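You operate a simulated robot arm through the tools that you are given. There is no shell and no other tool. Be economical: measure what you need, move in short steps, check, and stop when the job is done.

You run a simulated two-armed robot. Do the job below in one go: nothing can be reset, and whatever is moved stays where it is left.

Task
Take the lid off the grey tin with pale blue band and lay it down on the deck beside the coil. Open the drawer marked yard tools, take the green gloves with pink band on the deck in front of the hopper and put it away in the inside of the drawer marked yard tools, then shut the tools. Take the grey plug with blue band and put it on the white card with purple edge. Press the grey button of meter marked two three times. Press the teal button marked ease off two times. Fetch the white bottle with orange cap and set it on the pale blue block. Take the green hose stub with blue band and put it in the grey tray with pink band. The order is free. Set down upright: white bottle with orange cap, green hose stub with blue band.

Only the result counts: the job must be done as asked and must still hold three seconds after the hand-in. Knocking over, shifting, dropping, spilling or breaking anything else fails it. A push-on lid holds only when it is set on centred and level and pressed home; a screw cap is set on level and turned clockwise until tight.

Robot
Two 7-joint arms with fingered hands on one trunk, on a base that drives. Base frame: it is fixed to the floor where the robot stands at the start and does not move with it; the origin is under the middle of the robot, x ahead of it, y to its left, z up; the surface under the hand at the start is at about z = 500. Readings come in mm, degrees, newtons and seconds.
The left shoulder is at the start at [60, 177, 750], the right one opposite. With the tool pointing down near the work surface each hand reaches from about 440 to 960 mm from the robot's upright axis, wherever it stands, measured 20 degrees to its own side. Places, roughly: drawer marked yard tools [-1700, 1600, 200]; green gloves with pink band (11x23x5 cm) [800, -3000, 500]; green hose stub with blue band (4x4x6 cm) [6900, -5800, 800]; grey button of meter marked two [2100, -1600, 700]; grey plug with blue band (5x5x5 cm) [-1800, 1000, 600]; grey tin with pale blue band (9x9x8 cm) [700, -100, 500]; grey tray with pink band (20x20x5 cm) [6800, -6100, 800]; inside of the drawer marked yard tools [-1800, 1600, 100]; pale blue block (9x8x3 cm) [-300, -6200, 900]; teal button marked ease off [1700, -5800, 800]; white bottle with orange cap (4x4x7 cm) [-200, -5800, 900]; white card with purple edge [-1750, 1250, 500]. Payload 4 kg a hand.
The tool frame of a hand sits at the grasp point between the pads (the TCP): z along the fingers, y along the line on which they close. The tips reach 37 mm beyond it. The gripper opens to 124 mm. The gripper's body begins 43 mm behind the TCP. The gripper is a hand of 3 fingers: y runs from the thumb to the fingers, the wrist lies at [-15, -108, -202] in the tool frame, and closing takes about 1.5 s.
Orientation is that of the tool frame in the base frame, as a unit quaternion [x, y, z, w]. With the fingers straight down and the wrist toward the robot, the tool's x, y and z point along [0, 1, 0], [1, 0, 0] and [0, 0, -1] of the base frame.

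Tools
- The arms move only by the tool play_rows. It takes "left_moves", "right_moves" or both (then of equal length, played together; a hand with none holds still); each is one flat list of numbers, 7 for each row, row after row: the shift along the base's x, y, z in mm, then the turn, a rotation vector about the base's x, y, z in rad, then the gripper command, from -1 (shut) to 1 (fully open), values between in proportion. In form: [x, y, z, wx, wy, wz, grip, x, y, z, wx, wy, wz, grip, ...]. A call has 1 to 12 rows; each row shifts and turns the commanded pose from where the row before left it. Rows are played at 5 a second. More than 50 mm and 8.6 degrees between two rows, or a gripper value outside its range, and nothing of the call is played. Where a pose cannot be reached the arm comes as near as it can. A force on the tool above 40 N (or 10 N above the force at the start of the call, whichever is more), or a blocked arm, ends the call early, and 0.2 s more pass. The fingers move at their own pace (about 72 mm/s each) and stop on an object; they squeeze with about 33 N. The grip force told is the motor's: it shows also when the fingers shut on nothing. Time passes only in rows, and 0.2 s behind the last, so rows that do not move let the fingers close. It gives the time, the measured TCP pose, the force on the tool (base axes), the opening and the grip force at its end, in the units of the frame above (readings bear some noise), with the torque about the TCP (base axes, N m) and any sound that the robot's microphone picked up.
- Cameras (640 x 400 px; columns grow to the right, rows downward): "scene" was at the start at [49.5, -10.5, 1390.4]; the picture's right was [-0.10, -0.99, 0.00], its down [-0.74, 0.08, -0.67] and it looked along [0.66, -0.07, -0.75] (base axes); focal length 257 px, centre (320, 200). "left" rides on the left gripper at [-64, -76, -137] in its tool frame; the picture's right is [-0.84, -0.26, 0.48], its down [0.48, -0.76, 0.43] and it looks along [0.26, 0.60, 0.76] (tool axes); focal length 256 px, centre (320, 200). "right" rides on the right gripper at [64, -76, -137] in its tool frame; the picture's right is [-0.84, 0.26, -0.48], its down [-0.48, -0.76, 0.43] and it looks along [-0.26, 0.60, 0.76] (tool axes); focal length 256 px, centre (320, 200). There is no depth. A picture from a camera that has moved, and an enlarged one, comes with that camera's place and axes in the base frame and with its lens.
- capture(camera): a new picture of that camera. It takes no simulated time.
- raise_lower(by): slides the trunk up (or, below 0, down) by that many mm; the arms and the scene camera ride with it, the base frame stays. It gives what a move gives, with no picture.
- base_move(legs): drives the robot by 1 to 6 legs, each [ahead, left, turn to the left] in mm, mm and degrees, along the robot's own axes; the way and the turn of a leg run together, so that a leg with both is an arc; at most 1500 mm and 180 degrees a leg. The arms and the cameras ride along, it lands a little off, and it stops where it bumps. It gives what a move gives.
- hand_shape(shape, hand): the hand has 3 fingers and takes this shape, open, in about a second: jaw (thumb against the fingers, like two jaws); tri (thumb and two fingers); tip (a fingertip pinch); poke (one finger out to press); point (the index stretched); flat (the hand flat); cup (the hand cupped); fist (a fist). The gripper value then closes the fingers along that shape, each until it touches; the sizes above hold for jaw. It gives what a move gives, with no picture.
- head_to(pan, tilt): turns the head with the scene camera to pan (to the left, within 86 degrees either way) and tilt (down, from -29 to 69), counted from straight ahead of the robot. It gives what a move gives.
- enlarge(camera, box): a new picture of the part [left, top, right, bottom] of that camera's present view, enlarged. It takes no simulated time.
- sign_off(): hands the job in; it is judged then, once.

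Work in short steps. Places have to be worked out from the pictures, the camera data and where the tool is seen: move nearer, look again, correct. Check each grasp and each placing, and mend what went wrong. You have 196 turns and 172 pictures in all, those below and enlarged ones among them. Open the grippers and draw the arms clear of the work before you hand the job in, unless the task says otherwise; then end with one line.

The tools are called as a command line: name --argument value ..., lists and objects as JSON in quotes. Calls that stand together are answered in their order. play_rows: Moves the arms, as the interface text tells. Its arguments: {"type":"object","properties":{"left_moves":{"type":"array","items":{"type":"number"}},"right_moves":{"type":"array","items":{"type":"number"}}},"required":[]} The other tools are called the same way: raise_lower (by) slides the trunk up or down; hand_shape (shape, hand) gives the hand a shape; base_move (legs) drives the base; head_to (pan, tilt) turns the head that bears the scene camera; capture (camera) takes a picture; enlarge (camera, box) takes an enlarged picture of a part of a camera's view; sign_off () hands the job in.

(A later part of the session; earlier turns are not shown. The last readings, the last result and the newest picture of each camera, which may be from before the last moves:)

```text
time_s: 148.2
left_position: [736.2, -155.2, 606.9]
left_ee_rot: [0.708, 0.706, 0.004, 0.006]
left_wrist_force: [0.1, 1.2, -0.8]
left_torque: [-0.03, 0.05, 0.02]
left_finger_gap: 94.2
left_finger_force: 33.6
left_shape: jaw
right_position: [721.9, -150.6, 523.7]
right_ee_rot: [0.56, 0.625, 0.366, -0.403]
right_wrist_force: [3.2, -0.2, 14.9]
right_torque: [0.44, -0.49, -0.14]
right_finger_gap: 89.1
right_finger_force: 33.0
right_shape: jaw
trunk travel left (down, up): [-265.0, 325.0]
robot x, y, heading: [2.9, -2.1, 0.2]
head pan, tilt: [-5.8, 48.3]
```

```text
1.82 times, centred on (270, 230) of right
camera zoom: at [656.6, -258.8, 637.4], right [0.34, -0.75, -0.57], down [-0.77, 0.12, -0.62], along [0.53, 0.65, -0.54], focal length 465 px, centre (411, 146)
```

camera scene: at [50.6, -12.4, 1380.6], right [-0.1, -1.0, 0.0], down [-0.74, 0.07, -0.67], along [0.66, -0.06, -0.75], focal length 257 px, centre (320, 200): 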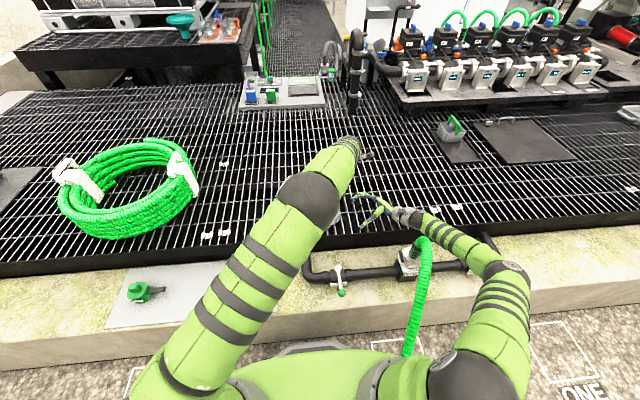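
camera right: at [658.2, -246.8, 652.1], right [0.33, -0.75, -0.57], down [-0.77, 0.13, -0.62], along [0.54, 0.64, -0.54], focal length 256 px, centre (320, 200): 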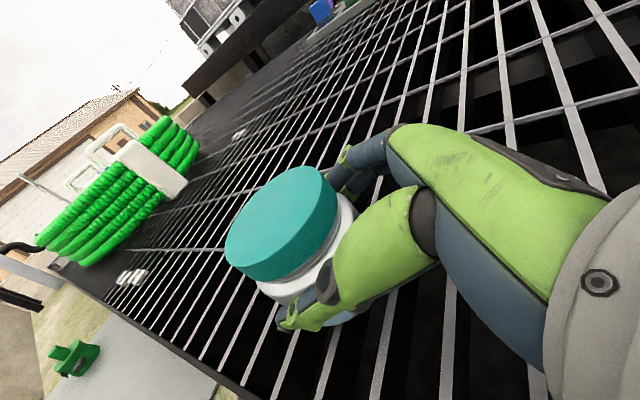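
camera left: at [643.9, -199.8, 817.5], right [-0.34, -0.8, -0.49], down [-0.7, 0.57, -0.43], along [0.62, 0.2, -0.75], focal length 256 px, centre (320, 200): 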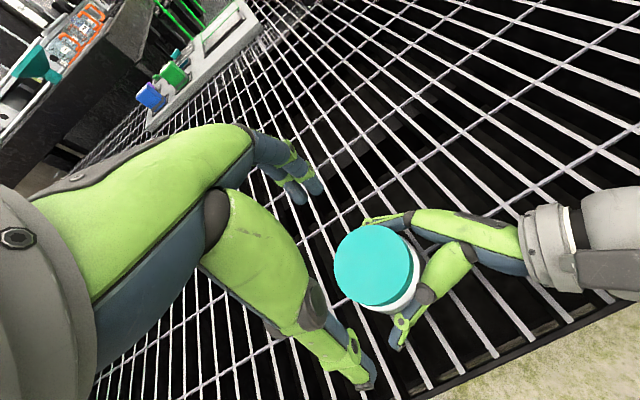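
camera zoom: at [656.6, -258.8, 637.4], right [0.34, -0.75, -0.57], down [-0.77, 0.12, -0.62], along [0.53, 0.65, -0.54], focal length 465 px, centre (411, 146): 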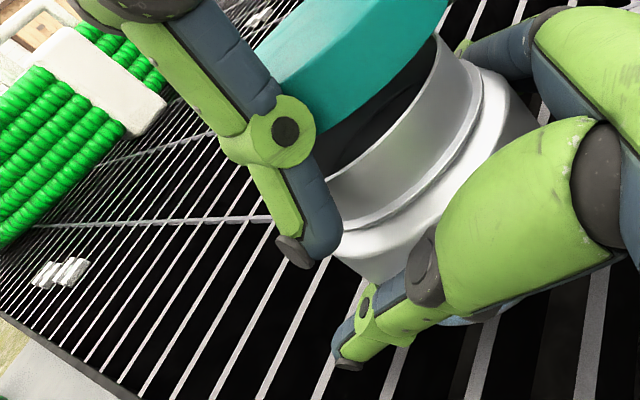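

The lid is off. I carry it up and over to the coil side, at about (830, 370).

play_rows --left_moves '[0, 0, 25, 0, 0, 0, -1, 0, 0, 30, 0, 0, 0, -1, 0, 5, 30, 0, 0, 0, -1, 8, 40, 20, 0, 0, 0, -1, 8, 45, 0, 0, 0, 0, -1, 8, 45, 0, 0, 0, 0, -1, 8, 45, 0, 0, 0, 0, -1, 8, 45, 0, 0, 0, 0, -1, 8, 45, 0, 0, 0, 0, -1, 8, 45, 0, 0, 0, 0, -1, 8, 45, 0, 0, 0, 0, -1, 8, 45, 0, 0, 0, 0, -1]'

play_rows --left_moves '[8, 45, 0, 0, 0, 0, -1, 8, 45, 0, 0, 0, 0, -1, 6, 30, 0, 0, 0, 0, -1, 0, 0, 0, 0, 0, 0, -1]' --right_moves '[0, 0, 0, 0, 0, 0, -0.2, 0, 0, 0, 0, 0, 0, 0.7, 0, 0, 0, 0, 0, 0, 1, 0, 0, 0, 0, 0, 0, 1]'

capture --camera "scene"

capture --camera "left"

```text
time_s: 150.8
left_position: [802.6, 251.0, 711.7]
left_ee_rot: [0.708, 0.706, 0.003, 0.003]
left_wrist_force: [0.2, -0.5, -0.3]
left_torque: [0.02, 0.01, 0.02]
left_finger_gap: 94.2
left_finger_force: 32.6
left_shape: jaw
right_position: [724.3, -150.7, 522.9]
right_ee_rot: [0.559, 0.624, 0.367, -0.404]
right_wrist_force: [0.1, 2.1, 12.1]
right_torque: [0.44, -0.35, 0.07]
right_finger_gap: 89.0
right_finger_force: 32.3
right_shape: jaw
trunk travel left (down, up): [-265.0, 325.0]
robot x, y, heading: [-2.5, -0.5, -0.1]
head pan, tilt: [-5.8, 48.3]
```

```text
time_s: 151.8
left_position: [827.4, 371.2, 705.7]
left_ee_rot: [0.707, 0.707, 0.003, 0.005]
left_wrist_force: [0.3, 0.1, -0.3]
left_torque: [0.01, -0.02, 0.01]
left_finger_gap: 94.0
left_finger_force: 33.1
left_shape: jaw
right_position: [723.5, -151.0, 523.1]
right_ee_rot: [0.56, 0.624, 0.366, -0.404]
right_wrist_force: [-2.8, -0.3, 7.5]
right_torque: [0.28, -0.42, 0.07]
right_finger_gap: 121.7
right_finger_force: 0.1
right_shape: jaw
trunk travel left (down, up): [-265.0, 325.0]
robot x, y, heading: [5.4, 0.2, 0.4]
head pan, tilt: [-5.8, 48.3]
```

```text
77 pictures are left
camera scene: at [50.2, -12.1, 1380.4], right [-0.1, -1.0, 0.0], down [-0.74, 0.07, -0.67], along [0.66, -0.06, -0.75], focal length 257 px, centre (320, 200)
```

scene: 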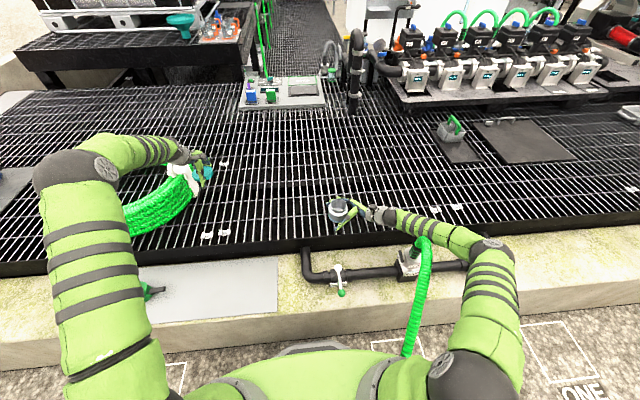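

```text
76 pictures are left
camera left: at [748.4, 308.9, 843.7], right [-0.25, -0.84, -0.48], down [-0.75, 0.48, -0.44], along [0.61, 0.25, -0.75], focal length 256 px, centre (320, 200)
```

left: 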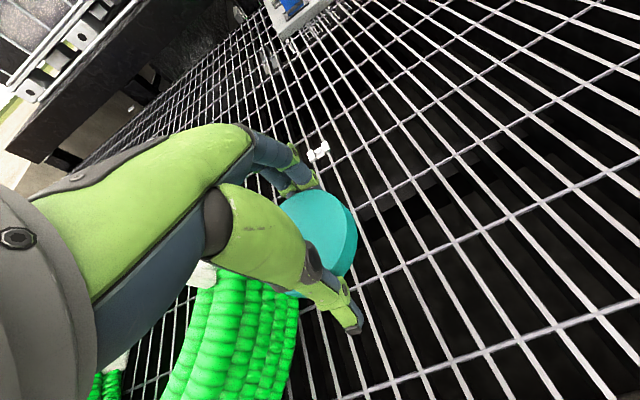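

Coil's edge is at y≈475; the lid here at y≈370 is beside it and clear. Lower to the deck.

play_rows --left_moves '[0, 0, -40, 0, 0, 0, -1, 0, 0, -40, 0, 0, 0, -1, 0, 0, -40, 0, 0, 0, -1, 0, 0, -35, 0, 0, 0, -1, 0, 0, -7, 0, 0, 0, -1, 0, 0, -4, 0, 0, 0, -1]'

capture --camera "left"

```text
time_s: 153.2
left_position: [827.8, 369.6, 543.2]
left_ee_rot: [0.708, 0.707, 0.004, 0.004]
left_wrist_force: [-0.4, 0.2, 0.3]
left_torque: [0.05, -0.02, -0.02]
left_finger_gap: 94.0
left_finger_force: 33.2
left_shape: jaw
right_position: [722.1, -150.2, 524.0]
right_ee_rot: [0.56, 0.624, 0.366, -0.404]
right_wrist_force: [-2.1, -0.2, 6.9]
right_torque: [0.26, -0.4, 0.12]
right_finger_gap: 122.3
right_finger_force: 0.1
right_shape: jaw
trunk travel left (down, up): [-265.0, 325.0]
robot x, y, heading: [1.4, -4.2, 0.6]
head pan, tilt: [-5.8, 48.3]
```

```text
75 pictures are left
camera left: at [747.5, 306.9, 680.7], right [-0.25, -0.84, -0.48], down [-0.75, 0.48, -0.44], along [0.61, 0.25, -0.75], focal length 256 px, centre (320, 200)
```

left: 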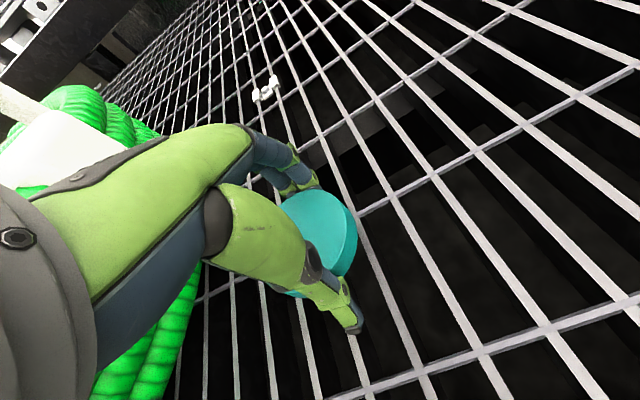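

Continue down in small steps until contact, then open and rise; right hand retracts along its fingers and up at the same time.

play_rows --left_moves '[0, 0, -5, 0, 0, 0, -1, 0, 0, -4, 0, 0, 0, -1, 0, 0, -4, 0, 0, 0, -1, 0, 0, -4, 0, 0, 0, -1]'

play_rows --right_moves '[0, -26, 12, 0, 0, 0, 1, 0, -26, 12, 0, 0, 0, 1, 0, -26, 12, 0, 0, 0, 1, 0, -26, 12, 0, 0, 0, 1, 0, -20, 25, 0, 0, 0, 1, 0, -20, 35, 0, 0, 0, 1, 0, -20, 35, 0, 0, 0, 1]'

capture --camera "left"

```text
time_s: 154.2
left_position: [834.6, 369.0, 538.5]
left_ee_rot: [0.708, 0.706, 0.01, 0.01]
left_wrist_force: [-5.2, -0.3, 17.6]
left_torque: [-0.02, 0.94, 0.02]
left_finger_gap: 92.3
left_finger_force: 33.0
left_shape: jaw
right_position: [723.1, -150.5, 523.8]
right_ee_rot: [0.559, 0.623, 0.368, -0.403]
right_wrist_force: [-1.4, -0.9, 5.0]
right_torque: [0.17, -0.25, 0.03]
right_finger_gap: 123.0
right_finger_force: 0.0
right_shape: jaw
trunk travel left (down, up): [-265.0, 325.0]
robot x, y, heading: [1.6, -4.0, 0.3]
head pan, tilt: [-5.8, 48.3]
stopped in row 4 (left hand): the force on the tool passed its limit at 43 N (the readings are from after the stop); the commanded pose is now the measured one
```

```text
time_s: 155.8
left_position: [833.5, 369.3, 536.8]
left_ee_rot: [0.707, 0.707, 0.01, 0.01]
left_wrist_force: [0.5, -1.3, 35.0]
left_torque: [-0.09, 1.5, 0.08]
left_finger_gap: 92.4
left_finger_force: 33.1
left_shape: jaw
right_position: [722.6, -320.0, 667.5]
right_ee_rot: [0.561, 0.622, 0.367, -0.405]
right_wrist_force: [0.6, -0.2, 0.4]
right_torque: [-0.01, -0.03, -0.04]
right_finger_gap: 123.6
right_finger_force: 0.0
right_shape: jaw
trunk travel left (down, up): [-265.0, 325.0]
robot x, y, heading: [-2.7, -1.5, -0.0]
head pan, tilt: [-5.8, 48.3]
```

```text
74 pictures are left
camera left: at [751.6, 306.2, 672.8], right [-0.24, -0.84, -0.49], down [-0.75, 0.48, -0.46], along [0.62, 0.26, -0.74], focal length 256 px, centre (320, 200)
```

left: 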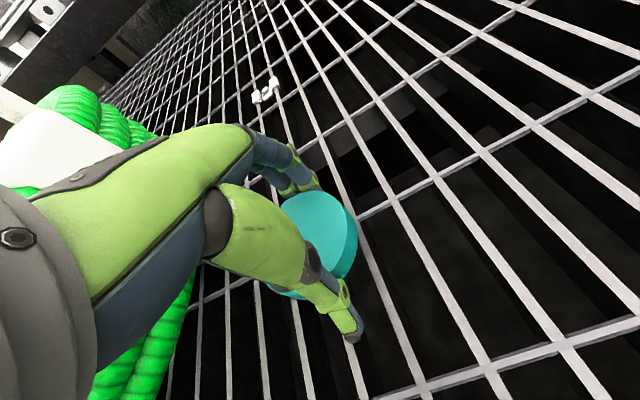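

On the deck. Raise 3 mm, open the left, rise, and check lid and tin.

play_rows --left_moves '[0, 0, 3, 0, 0, 0, -1, 0, 0, 0, 0, 0, 0, 0.5, 0, 0, 0, 0, 0, 0, 1, 0, 0, 0, 0, 0, 0, 1, 0, 0, 30, 0, 0, 0, 1, 0, 0, 40, 0, 0, 0, 1, 0, 0, 40, 0, 0, 0, 1, -10, 0, 40, 0, 0, 0, 1, -20, -5, 40, 0, 0, 0, 1]' --right_moves '[0, 0, 10, 0, 0, 0, 1, 0, -10, 20, -0.14, 0, 0, 1, 0, -10, 20, -0.14, 0, 0, 1, 0, -10, 20, -0.14, 0, 0, 1, 0, -10, 20, -0.14, 0, 0, 1, 0, -10, 20, -0.14, 0, 0, 1, 0, -10, 10, -0.14, 0, 0, 1, 0, -10, 10, -0.14, 0, 0, 1, 0, -10, 10, -0.14, 0, 0, 1]'

capture --camera "scene"

```text
time_s: 157.8
left_position: [802.5, 364.0, 728.1]
left_ee_rot: [0.707, 0.707, 0.007, 0.009]
left_wrist_force: [-0.7, -0.3, -0.1]
left_torque: [0.02, 0.0, 0.0]
left_finger_gap: 123.9
left_finger_force: 0.0
left_shape: jaw
right_position: [722.2, -395.5, 806.4]
right_ee_rot: [0.691, 0.722, -0.021, -0.043]
right_wrist_force: [0.3, -0.8, -0.4]
right_torque: [0.02, 0.05, 0.02]
right_finger_gap: 123.4
right_finger_force: 0.0
right_shape: jaw
trunk travel left (down, up): [-265.0, 325.0]
robot x, y, heading: [1.7, -5.2, -0.1]
head pan, tilt: [-5.8, 48.3]
```

```text
73 pictures are left
camera scene: at [50.7, -12.3, 1380.3], right [-0.1, -1.0, 0.0], down [-0.74, 0.07, -0.67], along [0.66, -0.06, -0.75], focal length 257 px, centre (320, 200)
```

scene: 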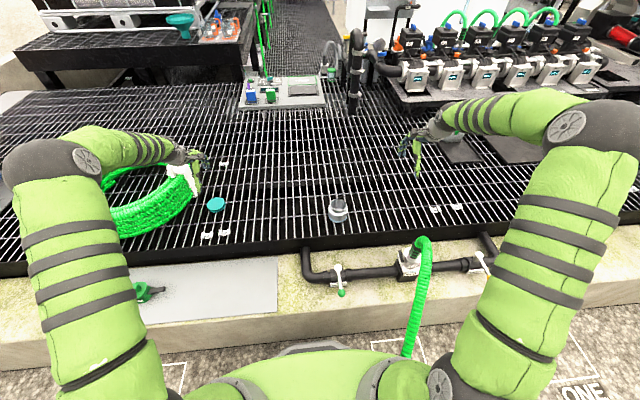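

Lid lies beside the coil and the tin stands upright. Next, survey: look right and left.

head_to --pan -50 --tilt 22

capture --camera "scene"

head_to --pan 80 --tilt 25

capture --camera "scene"

```text
time_s: 158.9
left_position: [803.3, 365.6, 728.0]
left_ee_rot: [0.707, 0.707, 0.007, 0.008]
left_wrist_force: [0.4, -0.4, -0.4]
left_torque: [0.0, -0.01, 0.01]
left_finger_gap: 123.8
left_finger_force: 0.0
left_shape: jaw
right_position: [723.2, -393.8, 804.5]
right_ee_rot: [0.69, 0.722, -0.02, -0.046]
right_wrist_force: [-0.2, 0.5, -0.1]
right_torque: [0.02, -0.01, -0.06]
right_finger_gap: 123.6
right_finger_force: 0.0
right_shape: jaw
trunk travel left (down, up): [-265.0, 325.0]
robot x, y, heading: [-1.9, -5.2, 0.5]
head pan, tilt: [-50.0, 22.0]
```

```text
72 pictures are left
camera scene: at [32.8, -75.5, 1420.3], right [-0.76, -0.65, 0.0], down [-0.24, 0.29, -0.93], along [0.6, -0.71, -0.38], focal length 257 px, centre (320, 200)
```

scene: 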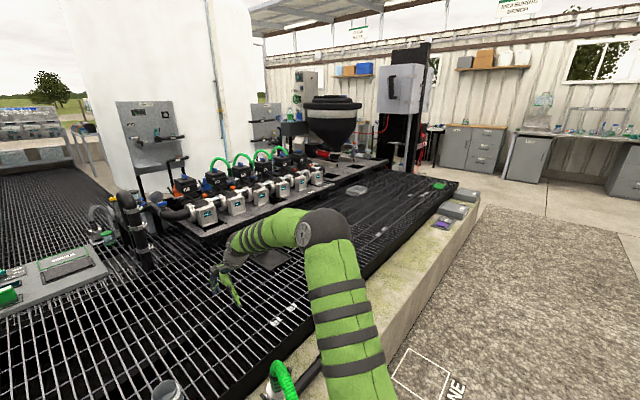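

```text
time_s: 161.1
left_position: [803.7, 364.9, 727.3]
left_ee_rot: [0.707, 0.707, 0.009, 0.008]
left_wrist_force: [0.0, 1.0, -0.9]
left_torque: [0.03, 0.02, -0.01]
left_finger_gap: 123.7
left_finger_force: 0.0
left_shape: jaw
right_position: [723.5, -395.2, 805.1]
right_ee_rot: [0.689, 0.723, -0.021, -0.045]
right_wrist_force: [-0.1, 0.3, -0.8]
right_torque: [-0.01, 0.02, 0.0]
right_finger_gap: 123.8
right_finger_force: 0.0
right_shape: jaw
trunk travel left (down, up): [-265.0, 325.0]
robot x, y, heading: [-0.7, -3.2, 0.3]
head pan, tilt: [80.0, 25.0]
```

```text
71 pictures are left
camera scene: at [-11.6, 86.1, 1415.5], right [0.99, -0.17, 0.0], down [-0.07, -0.42, -0.91], along [0.15, 0.89, -0.42], focal length 257 px, centre (320, 200)
```

scene: 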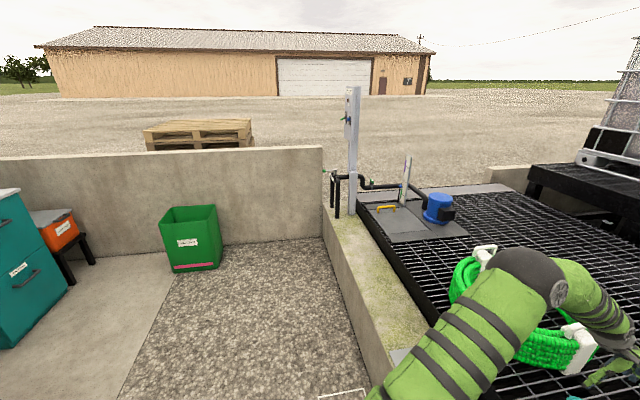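

The gloves show at about (745,-2920) on the deck. I tuck the arms and drive sideways along the deck to them.

play_rows --left_moves '[-40, -19, 25, 0, 0, 0, 1, -42, -19, 20, 0, 0, 0, 1, -42, -19, 20, 0, 0, 0, 1, -42, -19, 20, 0, 0, 0, 1, -42, -19, 20, 0, 0, 0, 1, -42, -19, 20, 0, 0, 0, 1]' --right_moves '[-29, 24, 8, 0, 0, 0, 1, -29, 24, 8, 0, 0, 0, 1, -29, 24, 8, 0, 0, 0, 1, -29, 24, 8, 0, 0, 0, 1, -29, 24, 8, 0, 0, 0, 1, -29, 24, 8, 0, 0, 0, 1]'

base_move --legs '[[0, -1400, 0], [0, -1400, 0]]'

head_to --pan 0 --tilt 40

capture --camera "scene"

```text
refused: row 1 steps farther than a row can; nothing moved
```

```text
time_s: 174.5
left_position: [819.1, -2398.0, 728.4]
left_ee_rot: [0.703, 0.711, 0.008, 0.008]
left_wrist_force: [0.9, 1.1, 0.2]
left_torque: [-0.03, 0.0, 0.01]
left_finger_gap: 123.7
left_finger_force: 0.1
left_shape: jaw
right_position: [748.3, -3159.8, 804.2]
right_ee_rot: [0.685, 0.727, -0.021, -0.044]
right_wrist_force: [-0.8, 0.6, -0.2]
right_torque: [-0.02, -0.01, -0.03]
right_finger_gap: 123.6
right_finger_force: 0.0
right_shape: jaw
trunk travel left (down, up): [-265.0, 325.0]
robot x, y, heading: [24.1, -2773.0, 0.7]
head pan, tilt: [80.0, 25.0]
```

```text
time_s: 176.0
left_position: [818.3, -2397.8, 729.2]
left_ee_rot: [0.703, 0.711, 0.008, 0.008]
left_wrist_force: [-0.2, -0.3, -0.4]
left_torque: [-0.07, 0.02, 0.0]
left_finger_gap: 123.9
left_finger_force: 0.2
left_shape: jaw
right_position: [746.6, -3159.0, 805.9]
right_ee_rot: [0.685, 0.726, -0.022, -0.045]
right_wrist_force: [0.2, -0.1, -0.3]
right_torque: [0.01, 0.03, -0.03]
right_finger_gap: 123.7
right_finger_force: 0.0
right_shape: jaw
trunk travel left (down, up): [-265.0, 325.0]
robot x, y, heading: [21.8, -2777.3, 0.9]
head pan, tilt: [0.0, 40.0]
```

```text
70 pictures are left
camera scene: at [77.8, -2775.6, 1392.2], right [0.02, -1.0, 0.0], down [-0.64, -0.01, -0.77], along [0.77, 0.01, -0.64], focal length 257 px, centre (320, 200)
```

scene: 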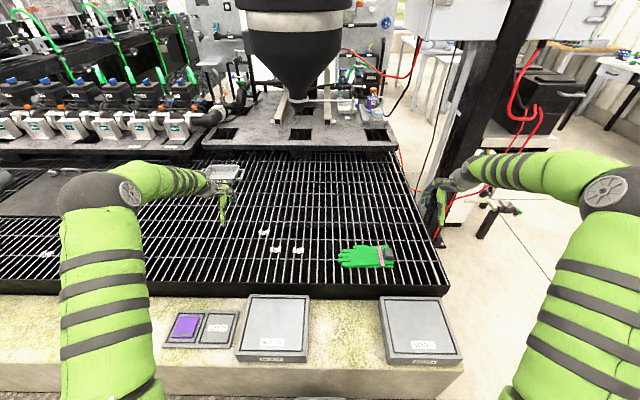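

The gloves lie along y at about (765,-2957). I zoom in to pick the grasp point.

enlarge --camera "scene" --box '[310, 220, 430, 295]'

```text
5.33 times, centred on (370, 258) of scene
camera zoom: at [77.8, -2775.6, 1392.2], right [0.02, -1.0, 0.0], down [-0.64, -0.01, -0.77], along [0.77, 0.01, -0.64], focal length 1368 px, centre (53, -107)
```

zoom: 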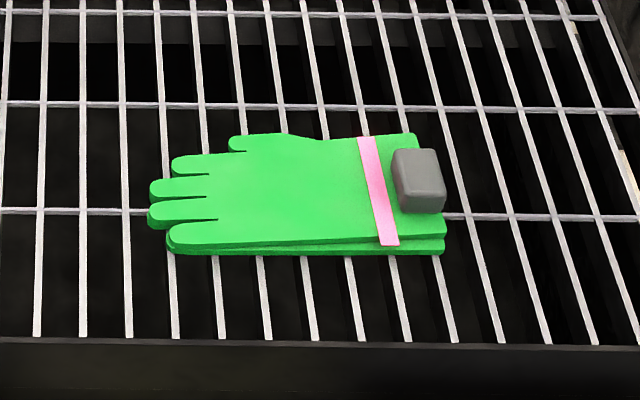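

There's a grey grip block on the cuff (≈35 mm) at about (767,-3054). I bring the right hand above it, levelled.

play_rows --right_moves '[4, 21, -25, -0.03, -0.05, 0, 1, 4, 21, -25, 0, -0.045, 0, 1, 4, 21, -25, 0, 0, 0, 1, 4, 21, -30, 0, 0, 0, 1, 4, 21, -30, 0, 0, 0, 1, 0, 0, -30, 0, 0, 0, 1]'

capture --camera "right"

```text
time_s: 177.4
left_position: [819.3, -2398.0, 728.1]
left_ee_rot: [0.704, 0.71, 0.008, 0.009]
left_wrist_force: [0.4, -0.2, 0.3]
left_torque: [0.02, 0.03, 0.0]
left_finger_gap: 124.0
left_finger_force: 0.1
left_shape: jaw
right_position: [767.1, -3057.7, 638.5]
right_ee_rot: [0.686, 0.727, 0.0, 0.001]
right_wrist_force: [-0.1, -0.9, -0.9]
right_torque: [-0.01, -0.02, 0.01]
right_finger_gap: 123.5
right_finger_force: 0.1
right_shape: jaw
trunk travel left (down, up): [-265.0, 325.0]
robot x, y, heading: [24.3, -2776.1, 0.8]
head pan, tilt: [0.0, 40.0]
```

```text
68 pictures are left
camera right: at [687.5, -3000.4, 775.3], right [0.3, -0.82, 0.48], down [-0.73, -0.53, -0.44], along [0.61, -0.22, -0.76], focal length 256 px, centre (320, 200)
```

right: 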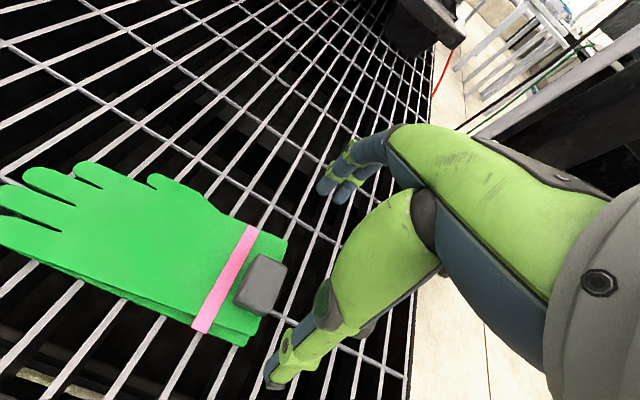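

Block at ≈(761,-3050). I lower so tips stay just above the glove and close on the block.

play_rows --right_moves '[-3, 4, -30, 0, 0, 0, 1, -3, 4, -30, 0, 0, 0, 1, 0, 0, -19, 0, 0, 0, 1, 0, 0, 0, 0, 0, 0, 0, 0, 0, 0, 0, 0, 0, -1, 0, 0, 0, 0, 0, 0, -1, 0, 0, 0, 0, 0, 0, -1, 0, 0, 0, 0, 0, 0, -1, 0, 0, 0, 0, 0, 0, -1]'

play_rows --right_moves '[0, 0, 20, 0, 0, 0, -1, 0, 0, 30, 0, 0, 0, -1, 0, 0, 40, 0, 0, 0, -1]'

capture --camera "right"

```text
time_s: 179.4
left_position: [818.4, -2398.2, 728.2]
left_ee_rot: [0.703, 0.711, 0.008, 0.007]
left_wrist_force: [-0.1, -0.6, 0.1]
left_torque: [0.02, 0.01, -0.01]
left_finger_gap: 123.9
left_finger_force: 0.1
left_shape: jaw
right_position: [759.1, -3046.5, 561.1]
right_ee_rot: [0.686, 0.727, 0.0, 0.001]
right_wrist_force: [-1.8, -0.7, 3.7]
right_torque: [0.01, 0.05, 0.0]
right_finger_gap: 51.2
right_finger_force: 32.8
right_shape: jaw
trunk travel left (down, up): [-265.0, 325.0]
robot x, y, heading: [19.3, -2774.3, 0.9]
head pan, tilt: [0.0, 40.0]
```

```text
time_s: 180.2
left_position: [819.8, -2397.5, 728.3]
left_ee_rot: [0.703, 0.711, 0.009, 0.008]
left_wrist_force: [-0.4, -0.5, -0.5]
left_torque: [-0.03, 0.04, -0.02]
left_finger_gap: 123.8
left_finger_force: 0.0
left_shape: jaw
right_position: [762.3, -3047.0, 649.8]
right_ee_rot: [0.686, 0.727, 0.0, 0.0]
right_wrist_force: [0.1, -0.1, -1.2]
right_torque: [-0.09, -0.03, -0.01]
right_finger_gap: 51.0
right_finger_force: 33.1
right_shape: jaw
trunk travel left (down, up): [-265.0, 325.0]
robot x, y, heading: [22.6, -2770.6, 0.8]
head pan, tilt: [0.0, 40.0]
```

```text
67 pictures are left
camera right: at [682.4, -2989.1, 787.1], right [0.3, -0.82, 0.48], down [-0.73, -0.53, -0.44], along [0.61, -0.22, -0.76], focal length 256 px, centre (320, 200)
```

right: 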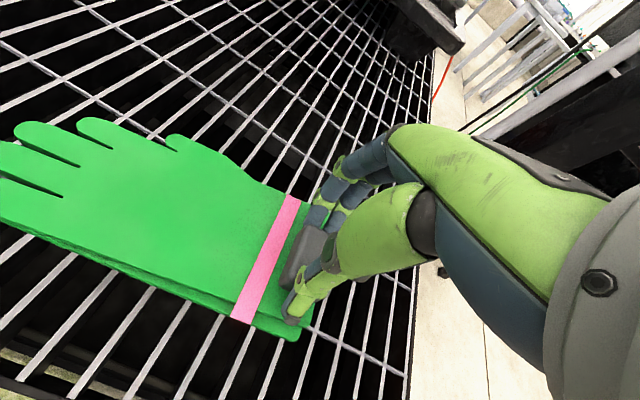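

Gloves are held. I tuck both arms, then drive back along the aisle towards the cabinet.

play_rows --left_moves '[-40, -10, 20, 0, 0, 0, 1, -40, -10, 20, 0, 0, 0, 1, -40, -10, 20, 0, 0, 0, 1, -40, -10, 20, 0, 0, 0, 1, -40, -10, 20, 0, 0, 0, 1, -40, -10, 20, 0, 0, 0, 1]' --right_moves '[-30, 3, 28, 0, 0, 0, -1, -30, 3, 28, 0, 0, 0, -1, -30, 3, 28, 0, 0, 0, -1, -30, 3, 28, 0, 0, 0, -1, -30, 3, 28, 0, 0, 0, -1, -30, 3, 28, 0, 0, 0, -1]'

base_move --legs '[[-500, 0, 0], [0, 1450, 0], [0, 1450, 0], [0, 1200, 0]]'

head_to --pan 80 --tilt 40

capture --camera "scene"

```text
time_s: 181.6
left_position: [575.8, -2461.9, 851.8]
left_ee_rot: [0.704, 0.71, 0.008, 0.007]
left_wrist_force: [-0.2, 0.2, -0.3]
left_torque: [0.0, 0.0, 0.01]
left_finger_gap: 123.8
left_finger_force: 0.1
left_shape: jaw
right_position: [579.8, -3028.2, 817.0]
right_ee_rot: [0.688, 0.726, 0.001, 0.0]
right_wrist_force: [0.3, -1.2, -2.0]
right_torque: [-0.01, -0.01, 0.01]
right_finger_gap: 50.6
right_finger_force: 32.9
right_shape: jaw
trunk travel left (down, up): [-265.0, 325.0]
robot x, y, heading: [20.6, -2771.1, 0.8]
head pan, tilt: [0.0, 40.0]
```

```text
time_s: 203.7
left_position: [155.5, 1564.7, 850.4]
left_ee_rot: [0.723, 0.69, 0.008, 0.008]
left_wrist_force: [0.7, 0.1, 0.1]
left_torque: [0.01, -0.01, 0.0]
left_finger_gap: 123.8
left_finger_force: 0.1
left_shape: jaw
right_position: [128.2, 996.6, 817.8]
right_ee_rot: [0.706, 0.709, 0.0, 0.001]
right_wrist_force: [0.0, 0.4, 0.0]
right_torque: [-0.08, 0.03, -0.03]
right_finger_gap: 50.7
right_finger_force: 32.7
right_shape: jaw
trunk travel left (down, up): [-265.0, 325.0]
robot x, y, heading: [-416.6, 1285.5, -2.3]
head pan, tilt: [0.0, 40.0]
```

```text
time_s: 205.2
left_position: [156.1, 1564.9, 849.8]
left_ee_rot: [0.722, 0.691, 0.009, 0.008]
left_wrist_force: [0.1, 0.1, 0.3]
left_torque: [0.0, 0.01, 0.01]
left_finger_gap: 123.9
left_finger_force: 0.1
left_shape: jaw
right_position: [129.9, 997.2, 816.7]
right_ee_rot: [0.706, 0.708, 0.001, 0.0]
right_wrist_force: [0.1, 0.1, -0.3]
right_torque: [-0.06, 0.0, 0.01]
right_finger_gap: 50.8
right_finger_force: 32.6
right_shape: jaw
trunk travel left (down, up): [-265.0, 325.0]
robot x, y, heading: [-414.0, 1276.4, -2.2]
head pan, tilt: [80.0, 40.0]
```

```text
66 pictures are left
camera scene: at [-425.9, 1362.5, 1392.2], right [0.98, -0.21, 0.0], down [-0.14, -0.63, -0.77], along [0.16, 0.75, -0.64], focal length 257 px, centre (320, 200)
```

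scene: 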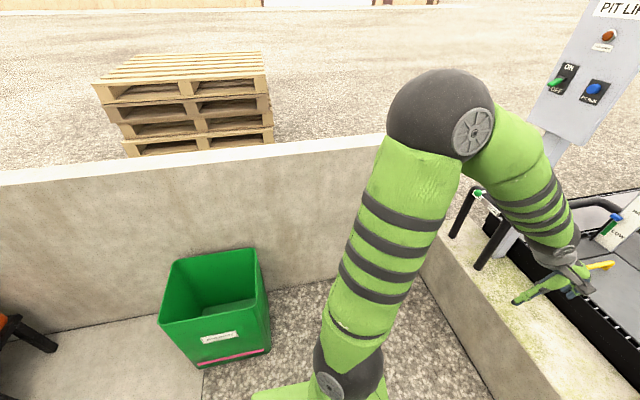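

Clear around. I turn to face the cabinet and drive up to it.

base_move --legs '[[0, 0, -178], [400, -180, 0]]'

head_to --pan 0 --tilt 45

capture --camera "scene"

```text
time_s: 215.0
left_position: [-1358.9, 1112.1, 850.3]
left_ee_rot: [0.721, -0.693, -0.007, 0.009]
left_wrist_force: [-1.3, 0.4, 0.4]
left_torque: [-0.02, 0.03, 0.03]
left_finger_gap: 124.0
left_finger_force: 0.0
left_shape: jaw
right_position: [-1381.2, 1679.0, 815.0]
right_ee_rot: [0.737, -0.676, -0.001, 0.0]
right_wrist_force: [-0.3, 0.0, -0.9]
right_torque: [0.1, -0.02, 0.02]
right_finger_gap: 50.2
right_finger_force: 33.2
right_shape: jaw
trunk travel left (down, up): [-265.0, 325.0]
robot x, y, heading: [-814.9, 1442.1, -177.5]
head pan, tilt: [80.0, 40.0]
```

```text
time_s: 216.5
left_position: [-1359.2, 1112.1, 850.3]
left_ee_rot: [0.721, -0.693, -0.008, 0.008]
left_wrist_force: [-0.5, -0.3, -0.5]
left_torque: [-0.02, 0.0, 0.01]
left_finger_gap: 124.1
left_finger_force: 0.1
left_shape: jaw
right_position: [-1380.5, 1679.0, 815.4]
right_ee_rot: [0.737, -0.676, -0.001, 0.0]
right_wrist_force: [-0.6, 0.4, -1.3]
right_torque: [0.06, -0.02, -0.02]
right_finger_gap: 50.1
right_finger_force: 33.2
right_shape: jaw
trunk travel left (down, up): [-265.0, 325.0]
robot x, y, heading: [-810.8, 1439.7, -177.3]
head pan, tilt: [0.0, 45.0]
```

```text
65 pictures are left
camera scene: at [-864.5, 1437.2, 1384.9], right [-0.05, 1.0, 0.0], down [0.71, 0.03, -0.71], along [-0.71, -0.03, -0.71], focal length 257 px, centre (320, 200)
```

scene: 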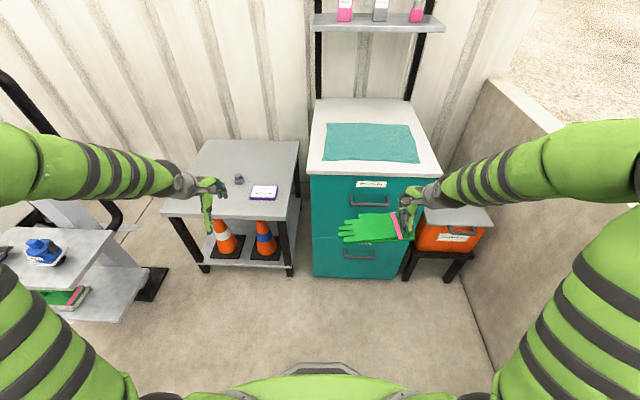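

I see the plug and card on the table and a cabinet with two drawers. I zoom on the labels and on the table.

enlarge --camera "scene" --box '[310, 160, 430, 280]'

enlarge --camera "scene" --box '[180, 140, 310, 225]'

```text
3.33 times, centred on (370, 220) of scene
camera zoom: at [-864.5, 1437.2, 1384.9], right [-0.05, 1.0, 0.0], down [0.71, 0.03, -0.71], along [-0.71, -0.03, -0.71], focal length 855 px, centre (153, 133)
```

zoom: 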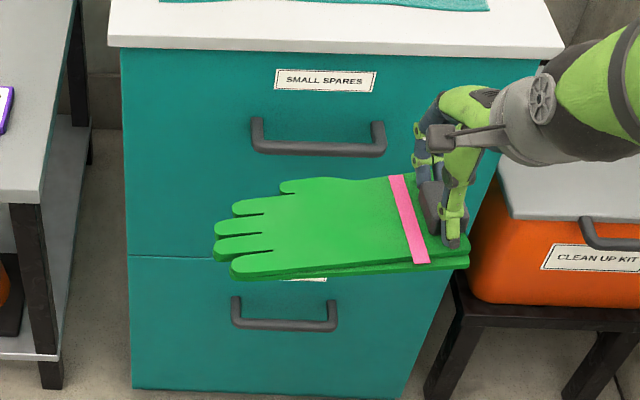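

```text
4.71 times, centred on (245, 182) of scene
camera zoom: at [-864.5, 1437.2, 1384.9], right [-0.05, 1.0, 0.0], down [0.71, 0.03, -0.71], along [-0.71, -0.03, -0.71], focal length 1208 px, centre (673, 282)
```

zoom: 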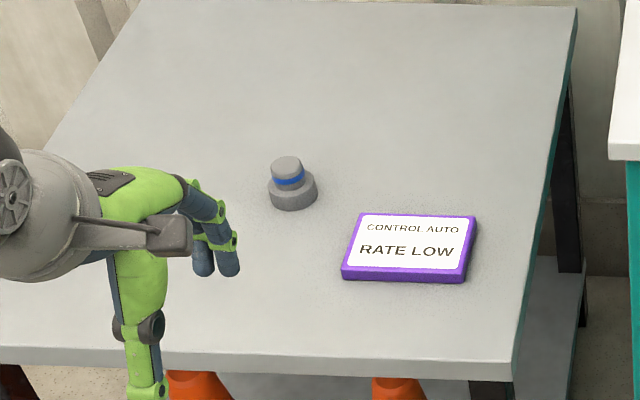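

Lower drawer is "yard tools". I lower the trunk 200, raise the right hand with gloves out of the way, and bring the left low towards the lower handle at about (-1640,1619,211).

raise_lower --by -200

play_rows --right_moves '[24, 14, 39, 0, 0, 0, -1, 24, 14, 39, 0, 0, 0, -1, 24, 14, 39, 0, 0, 0, -1, 24, 14, 39, 0, 0, 0, -1, 24, 14, 39, 0, 0, 0, -1]' --left_moves '[0, 0, -45, 0, 0, 0, 0, 0, 10, -45, 0, 0, 0, 0, 0, 15, -40, 0, 0, 0, 0, 0, 20, -40, 0, 0, 0, 0, 0, 35, -30, 0, 0, 0, 0]'

play_rows --left_moves '[-20, 42, 0, 0, 0, 0, -0.2, -20, 42, 0, 0, 0, 0, -0.2, -20, 42, 0, 0, 0, 0, -0.2, -20, 42, -5, 0, 0, 0, -0.2, -20, 42, -10, 0, 0, 0, -0.2, -20, 42, -10, 0, 0, 0, -0.2, -20, 42, -10, 0, 0, 0, -0.2, -20, 42, -10, 0, 0, 0, -0.2, -20, 42, -10, 0, 0, 0, -0.2, 0, 30, -10, 0, 0, 0, -0.2]'

capture --camera "left"

```text
time_s: 218.7
left_position: [-1359.5, 1112.4, 650.3]
left_ee_rot: [0.722, -0.692, -0.007, 0.008]
left_wrist_force: [0.6, 0.1, -0.3]
left_torque: [-0.01, -0.01, -0.01]
left_finger_gap: 123.8
left_finger_force: 0.0
left_shape: jaw
right_position: [-1381.2, 1679.4, 616.9]
right_ee_rot: [0.738, -0.675, -0.001, 0.001]
right_wrist_force: [0.5, 0.6, -0.9]
right_torque: [0.11, 0.03, 0.03]
right_finger_gap: 50.2
right_finger_force: 32.8
right_shape: jaw
trunk travel left (down, up): [-65.0, 525.0]
robot x, y, heading: [-810.1, 1442.5, -177.4]
head pan, tilt: [0.0, 45.0]
```

```text
time_s: 219.9
left_position: [-1355.1, 1190.0, 449.0]
left_ee_rot: [0.722, -0.692, -0.007, 0.008]
left_wrist_force: [0.2, 0.6, 0.0]
left_torque: [-0.01, 0.03, 0.0]
left_finger_gap: 62.2
left_finger_force: 0.1
left_shape: jaw
right_position: [-1260.5, 1749.9, 816.2]
right_ee_rot: [0.738, -0.675, 0.0, 0.001]
right_wrist_force: [0.3, 0.1, -1.2]
right_torque: [0.05, 0.03, -0.01]
right_finger_gap: 49.9
right_finger_force: 33.0
right_shape: jaw
trunk travel left (down, up): [-65.0, 525.0]
robot x, y, heading: [-815.2, 1442.1, -177.3]
head pan, tilt: [0.0, 45.0]
```

```text
time_s: 221.8
left_position: [-1524.2, 1539.1, 392.3]
left_ee_rot: [0.725, -0.689, 0.004, 0.002]
left_wrist_force: [28.4, 0.0, -0.6]
left_torque: [-0.01, 0.3, 0.31]
left_finger_gap: 43.9
left_finger_force: 0.2
left_shape: jaw
right_position: [-1261.1, 1757.7, 818.7]
right_ee_rot: [0.733, -0.68, -0.009, -0.001]
right_wrist_force: [0.0, 14.2, 4.3]
right_torque: [0.56, 0.1, -0.24]
right_finger_gap: 50.6
right_finger_force: 33.2
right_shape: jaw
trunk travel left (down, up): [-65.0, 525.0]
robot x, y, heading: [-813.4, 1443.1, -177.5]
head pan, tilt: [0.0, 45.0]
stopped in row 9 (left hand): the force on the tool passed its limit at 53 N (the readings are from after the stop); the commanded pose is now the measured one
```

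```text
62 pictures are left
camera left: at [-1455.0, 1609.7, 529.4], right [0.22, 0.84, -0.49], down [0.79, -0.45, -0.43], along [-0.58, -0.29, -0.76], focal length 256 px, centre (320, 200)
```

left: 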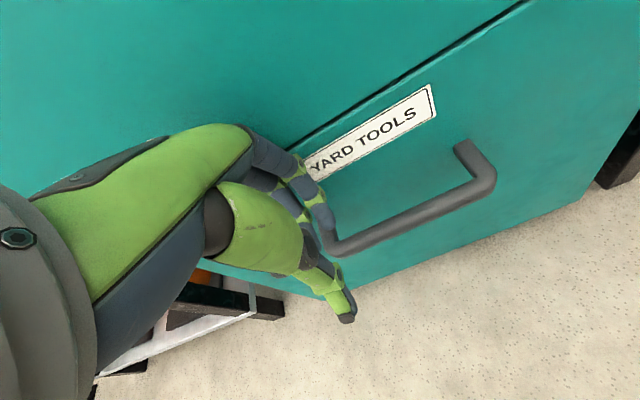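

Label "YARD TOOLS" confirmed; the bar is at ≈(-1522,1600,387), front at x≈-1562. I back off, raise, shift and come down over the bar; also lift the right arm clear.

play_rows --left_moves '[15, 0, 20, 0, 0, 0, -0.25, 0, 0, 45, 0, 0, 0, -0.25, -5, 30, 15, 0, 0, 0, -0.25, -8, 30, 0, 0, 0, 0, -0.25, 0, 0, 0, 0, 0, 0, -0.25]' --right_moves '[10, 10, 35, 0, 0, 0, -1, 10, 10, 35, 0, 0, 0, -1, 0, 5, 30, 0, 0, 0, -1, 0, 0, 0, 0, 0, 0, -1, 0, 0, 0, 0, 0, 0, -1]'

capture --camera "left"

```text
time_s: 223.0
left_position: [-1525.6, 1601.5, 473.7]
left_ee_rot: [0.725, -0.689, 0.003, 0.004]
left_wrist_force: [29.6, -10.2, -1.9]
left_torque: [0.16, 0.28, 1.12]
left_finger_gap: 41.3
left_finger_force: 0.0
left_shape: jaw
right_position: [-1240.7, 1777.6, 921.0]
right_ee_rot: [0.733, -0.68, -0.008, 0.0]
right_wrist_force: [-1.8, 6.0, 1.7]
right_torque: [0.33, 0.1, -0.06]
right_finger_gap: 50.5
right_finger_force: 33.1
right_shape: jaw
trunk travel left (down, up): [-65.0, 525.0]
robot x, y, heading: [-815.1, 1443.4, -177.6]
head pan, tilt: [0.0, 45.0]
```

```text
61 pictures are left
camera left: at [-1455.7, 1670.8, 610.5], right [0.21, 0.84, -0.49], down [0.78, -0.45, -0.43], along [-0.58, -0.29, -0.76], focal length 256 px, centre (320, 200)
```

left: 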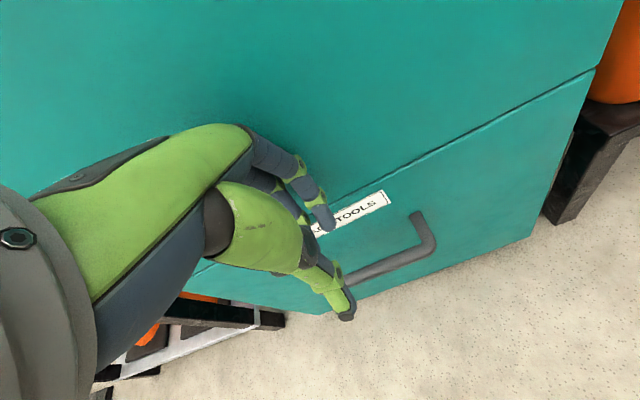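

The fingertips slide along the drawer front; the bar is just ahead of them. I ease off 5 mm and descend behind the bar.

play_rows --left_moves '[6, -8, 0, 0, 0, 0, -0.25, 0, 0, -30, 0, 0, 0, -0.25, 0, 0, -30, 0, 0, 0, -0.25, 0, 0, -20, 0, 0, 0, -0.25]'

capture --camera "left"

```text
time_s: 224.0
left_position: [-1519.3, 1594.1, 397.1]
left_ee_rot: [0.724, -0.689, 0.001, 0.006]
left_wrist_force: [7.5, 0.0, 1.2]
left_torque: [-0.02, 0.21, 0.12]
left_finger_gap: 45.2
left_finger_force: 0.1
left_shape: jaw
right_position: [-1241.0, 1778.3, 919.9]
right_ee_rot: [0.734, -0.679, -0.007, 0.0]
right_wrist_force: [0.0, -0.6, -0.4]
right_torque: [0.08, -0.03, -0.03]
right_finger_gap: 50.2
right_finger_force: 33.3
right_shape: jaw
trunk travel left (down, up): [-65.0, 525.0]
robot x, y, heading: [-816.1, 1445.5, -177.4]
head pan, tilt: [0.0, 45.0]
```

```text
60 pictures are left
camera left: at [-1448.3, 1663.9, 533.4], right [0.21, 0.85, -0.49], down [0.78, -0.45, -0.44], along [-0.59, -0.29, -0.75], focal length 256 px, centre (320, 200)
```

left: 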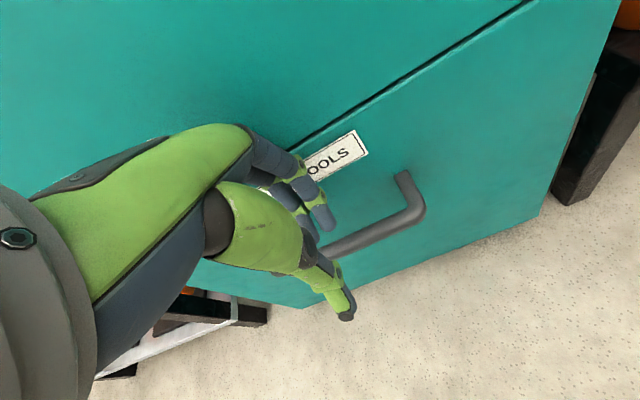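

The bar runs between thumb and fingers, tips slightly above it. Lower 30 mm, close and pull a little.

play_rows --left_moves '[0, 0, -15, 0, 0, 0, -0.25, 0, 0, -17, 0, 0, 0, -0.25, 0, 0, 0, 0, 0, 0, -1, 0, 0, 0, 0, 0, 0, -1, 0, 0, 0, 0, 0, 0, -1, 0, 0, 0, 0, 0, 0, -1]'

capture --camera "left"

```text
time_s: 225.4
left_position: [-1518.7, 1595.7, 364.3]
left_ee_rot: [0.724, -0.689, 0.002, 0.005]
left_wrist_force: [0.1, -1.0, 0.8]
left_torque: [-0.02, 0.01, 0.01]
left_finger_gap: 6.3
left_finger_force: 32.5
left_shape: jaw
right_position: [-1241.4, 1777.3, 919.4]
right_ee_rot: [0.734, -0.679, -0.007, 0.0]
right_wrist_force: [-0.3, 0.6, -1.0]
right_torque: [0.09, 0.01, -0.01]
right_finger_gap: 50.2
right_finger_force: 33.0
right_shape: jaw
trunk travel left (down, up): [-65.0, 525.0]
robot x, y, heading: [-817.1, 1445.3, -177.5]
head pan, tilt: [0.0, 45.0]
```

```text
59 pictures are left
camera left: at [-1449.1, 1664.2, 500.6], right [0.21, 0.84, -0.49], down [0.78, -0.45, -0.43], along [-0.59, -0.29, -0.76], focal length 256 px, centre (320, 200)
```

left: 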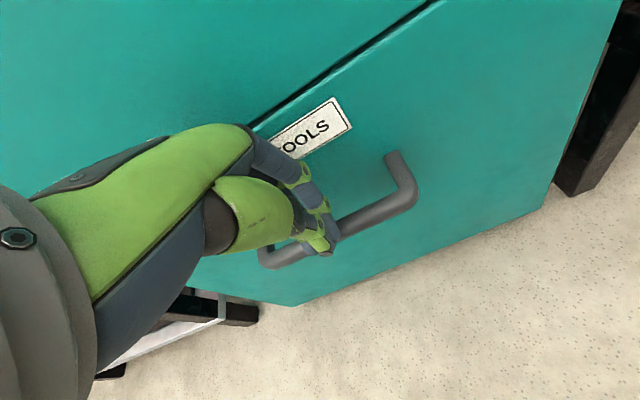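

The readings put the bar deeper: ≈(-1560,1600,315), front ≈-1600; the vertical hand's body blocks. I'll pitch the left hand ~50° forward and approach from in front.

play_rows --left_moves '[30, 0, 20, 0, 0, 0, 0, 30, 0, 0, 0, 0.14, 0, 0.2, 0, 0, 0, 0, 0.14, 0, 0.2, 0, 0, 0, 0, 0.14, 0, 0.2, 0, 0, 0, 0, 0.14, 0, 0.2, 0, 0, -10, 0, 0.14, 0, 0.2, 0, 0, -10, 0, 0.14, 0, 0.2]'

capture --camera "left"

```text
time_s: 226.7
left_position: [-1505.4, 1489.3, 361.0]
left_ee_rot: [0.767, -0.591, -0.177, 0.176]
left_wrist_force: [0.4, 0.4, -0.6]
left_torque: [-0.03, -0.01, -0.01]
left_finger_gap: 74.2
left_finger_force: 0.0
left_shape: jaw
right_position: [-1240.8, 1778.4, 919.0]
right_ee_rot: [0.732, -0.681, -0.005, 0.0]
right_wrist_force: [0.5, -0.5, -0.6]
right_torque: [0.08, 0.0, 0.02]
right_finger_gap: 50.3
right_finger_force: 32.9
right_shape: jaw
trunk travel left (down, up): [-65.0, 525.0]
robot x, y, heading: [-812.9, 1443.0, -177.4]
head pan, tilt: [0.0, 45.0]
stopped in row 6 (left hand): the arm was blocked; the commanded pose is now the measured one
```

```text
58 pictures are left
camera left: at [-1393.0, 1578.8, 449.4], right [-0.22, 0.84, -0.49], down [0.55, -0.31, -0.78], along [-0.81, -0.44, -0.39], focal length 256 px, centre (320, 200)
```

left: 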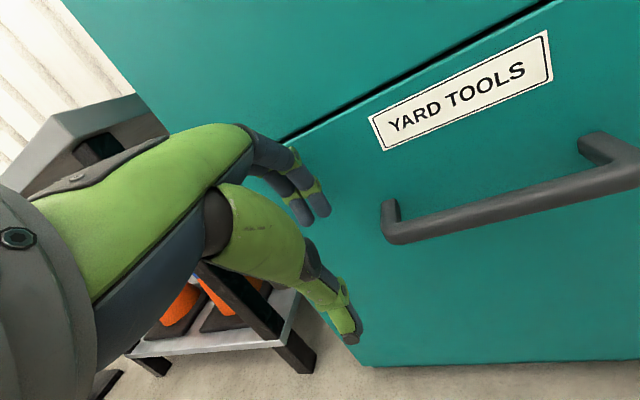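

The left arm can't pitch that far across the body. I turn the base 20° right so the drawer comes to the left arm's side.

play_rows --left_moves '[40, 0, 20, 0, 0, 0, 0.2, 40, 0, 20, 0, 0, 0, 0.2]'

base_move --legs '[[0, 0, -20]]'

play_rows --left_moves '[0, -20, 0, 0, 0.14, 0, 0.2, 0, -20, 0, 0, 0.14, 0.1, 0.2, 0, -20, -10, 0, 0.1, 0.1, 0.2, 0, -20, -10, 0, 0.1, 0.1, 0.2, 0, 0, 0, 0, 0, 0, 0.2]'

capture --camera "left"

```text
time_s: 227.4
left_position: [-1438.0, 1406.6, 369.6]
left_ee_rot: [0.808, -0.544, -0.141, 0.18]
left_wrist_force: [-0.1, -0.4, 0.3]
left_torque: [0.0, 0.01, -0.02]
left_finger_gap: 74.4
left_finger_force: 0.0
left_shape: jaw
right_position: [-1241.7, 1777.6, 919.3]
right_ee_rot: [0.735, -0.679, -0.006, -0.001]
right_wrist_force: [0.4, -0.2, -2.1]
right_torque: [0.1, 0.02, 0.0]
right_finger_gap: 50.3
right_finger_force: 33.0
right_shape: jaw
trunk travel left (down, up): [-65.0, 525.0]
robot x, y, heading: [-814.8, 1443.4, -177.5]
head pan, tilt: [0.0, 45.0]
stopped in row 2 (left hand): the arm was blocked; the commanded pose is now the measured one
```

```text
time_s: 228.9
left_position: [-1412.7, 1622.6, 368.4]
left_ee_rot: [0.7, -0.677, -0.17, 0.152]
left_wrist_force: [0.2, -0.1, -0.4]
left_torque: [0.01, 0.02, -0.01]
left_finger_gap: 74.6
left_finger_force: 0.1
left_shape: jaw
right_position: [-1099.4, 1903.5, 918.1]
right_ee_rot: [-0.604, 0.797, 0.006, 0.002]
right_wrist_force: [1.0, 0.1, -1.3]
right_torque: [0.05, -0.05, 0.01]
right_finger_gap: 50.3
right_finger_force: 33.2
right_shape: jaw
trunk travel left (down, up): [-65.0, 525.0]
robot x, y, heading: [-809.7, 1439.0, 162.5]
head pan, tilt: [0.0, 45.0]
```

```text
refused: row 2 steps farther than a row can; nothing moved
```

```text
57 pictures are left
camera left: at [-1288.1, 1687.7, 461.1], right [-0.01, 0.85, -0.52], down [0.5, -0.45, -0.74], along [-0.87, -0.27, -0.43], focal length 256 px, centre (320, 200)
```

left: 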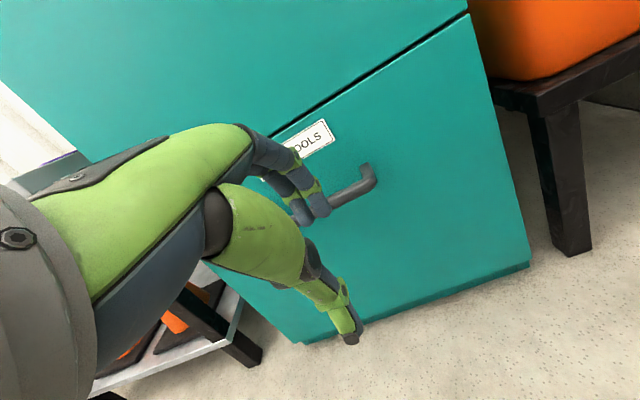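

Now the hand faces the drawer squarely (26° pitch) and the bar is at ≈(-1575,1590,305). I pitch further and move in front of it.

play_rows --left_moves '[-10, -8, 0, 0, 0.13, 0, 0, -10, -8, 0, 0, 0.13, 0, 0, -15, -8, -5, 0, 0.13, 0, 0, -15, -8, -10, 0, 0.1, 0, 0, 0, 0, 0, 0, 0, 0, 0]'

capture --camera "left"

```text
time_s: 230.1
left_position: [-1463.9, 1589.1, 354.2]
left_ee_rot: [0.64, -0.617, -0.334, 0.312]
left_wrist_force: [0.0, 0.4, 0.0]
left_torque: [-0.02, 0.01, -0.03]
left_finger_gap: 62.3
left_finger_force: 0.0
left_shape: jaw
right_position: [-1098.9, 1905.1, 918.9]
right_ee_rot: [-0.603, 0.797, 0.005, 0.001]
right_wrist_force: [-0.2, 0.6, -1.3]
right_torque: [0.06, 0.0, 0.05]
right_finger_gap: 50.4
right_finger_force: 33.2
right_shape: jaw
trunk travel left (down, up): [-65.0, 525.0]
robot x, y, heading: [-814.1, 1442.9, 162.6]
head pan, tilt: [0.0, 45.0]
```

```text
56 pictures are left
camera left: at [-1312.1, 1655.0, 375.6], right [-0.26, 0.85, -0.45], down [0.1, -0.44, -0.89], along [-0.96, -0.27, 0.03], focal length 256 px, centre (320, 200)
```

left: 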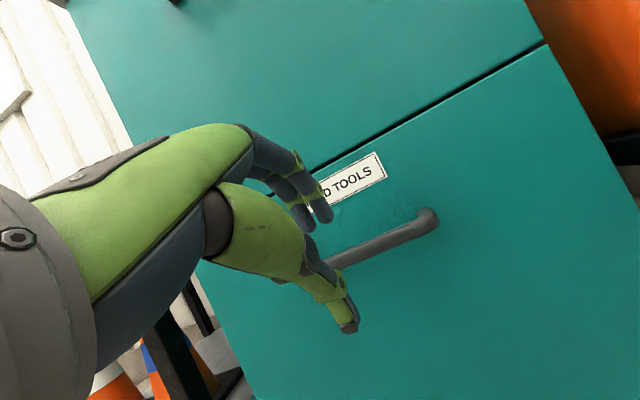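

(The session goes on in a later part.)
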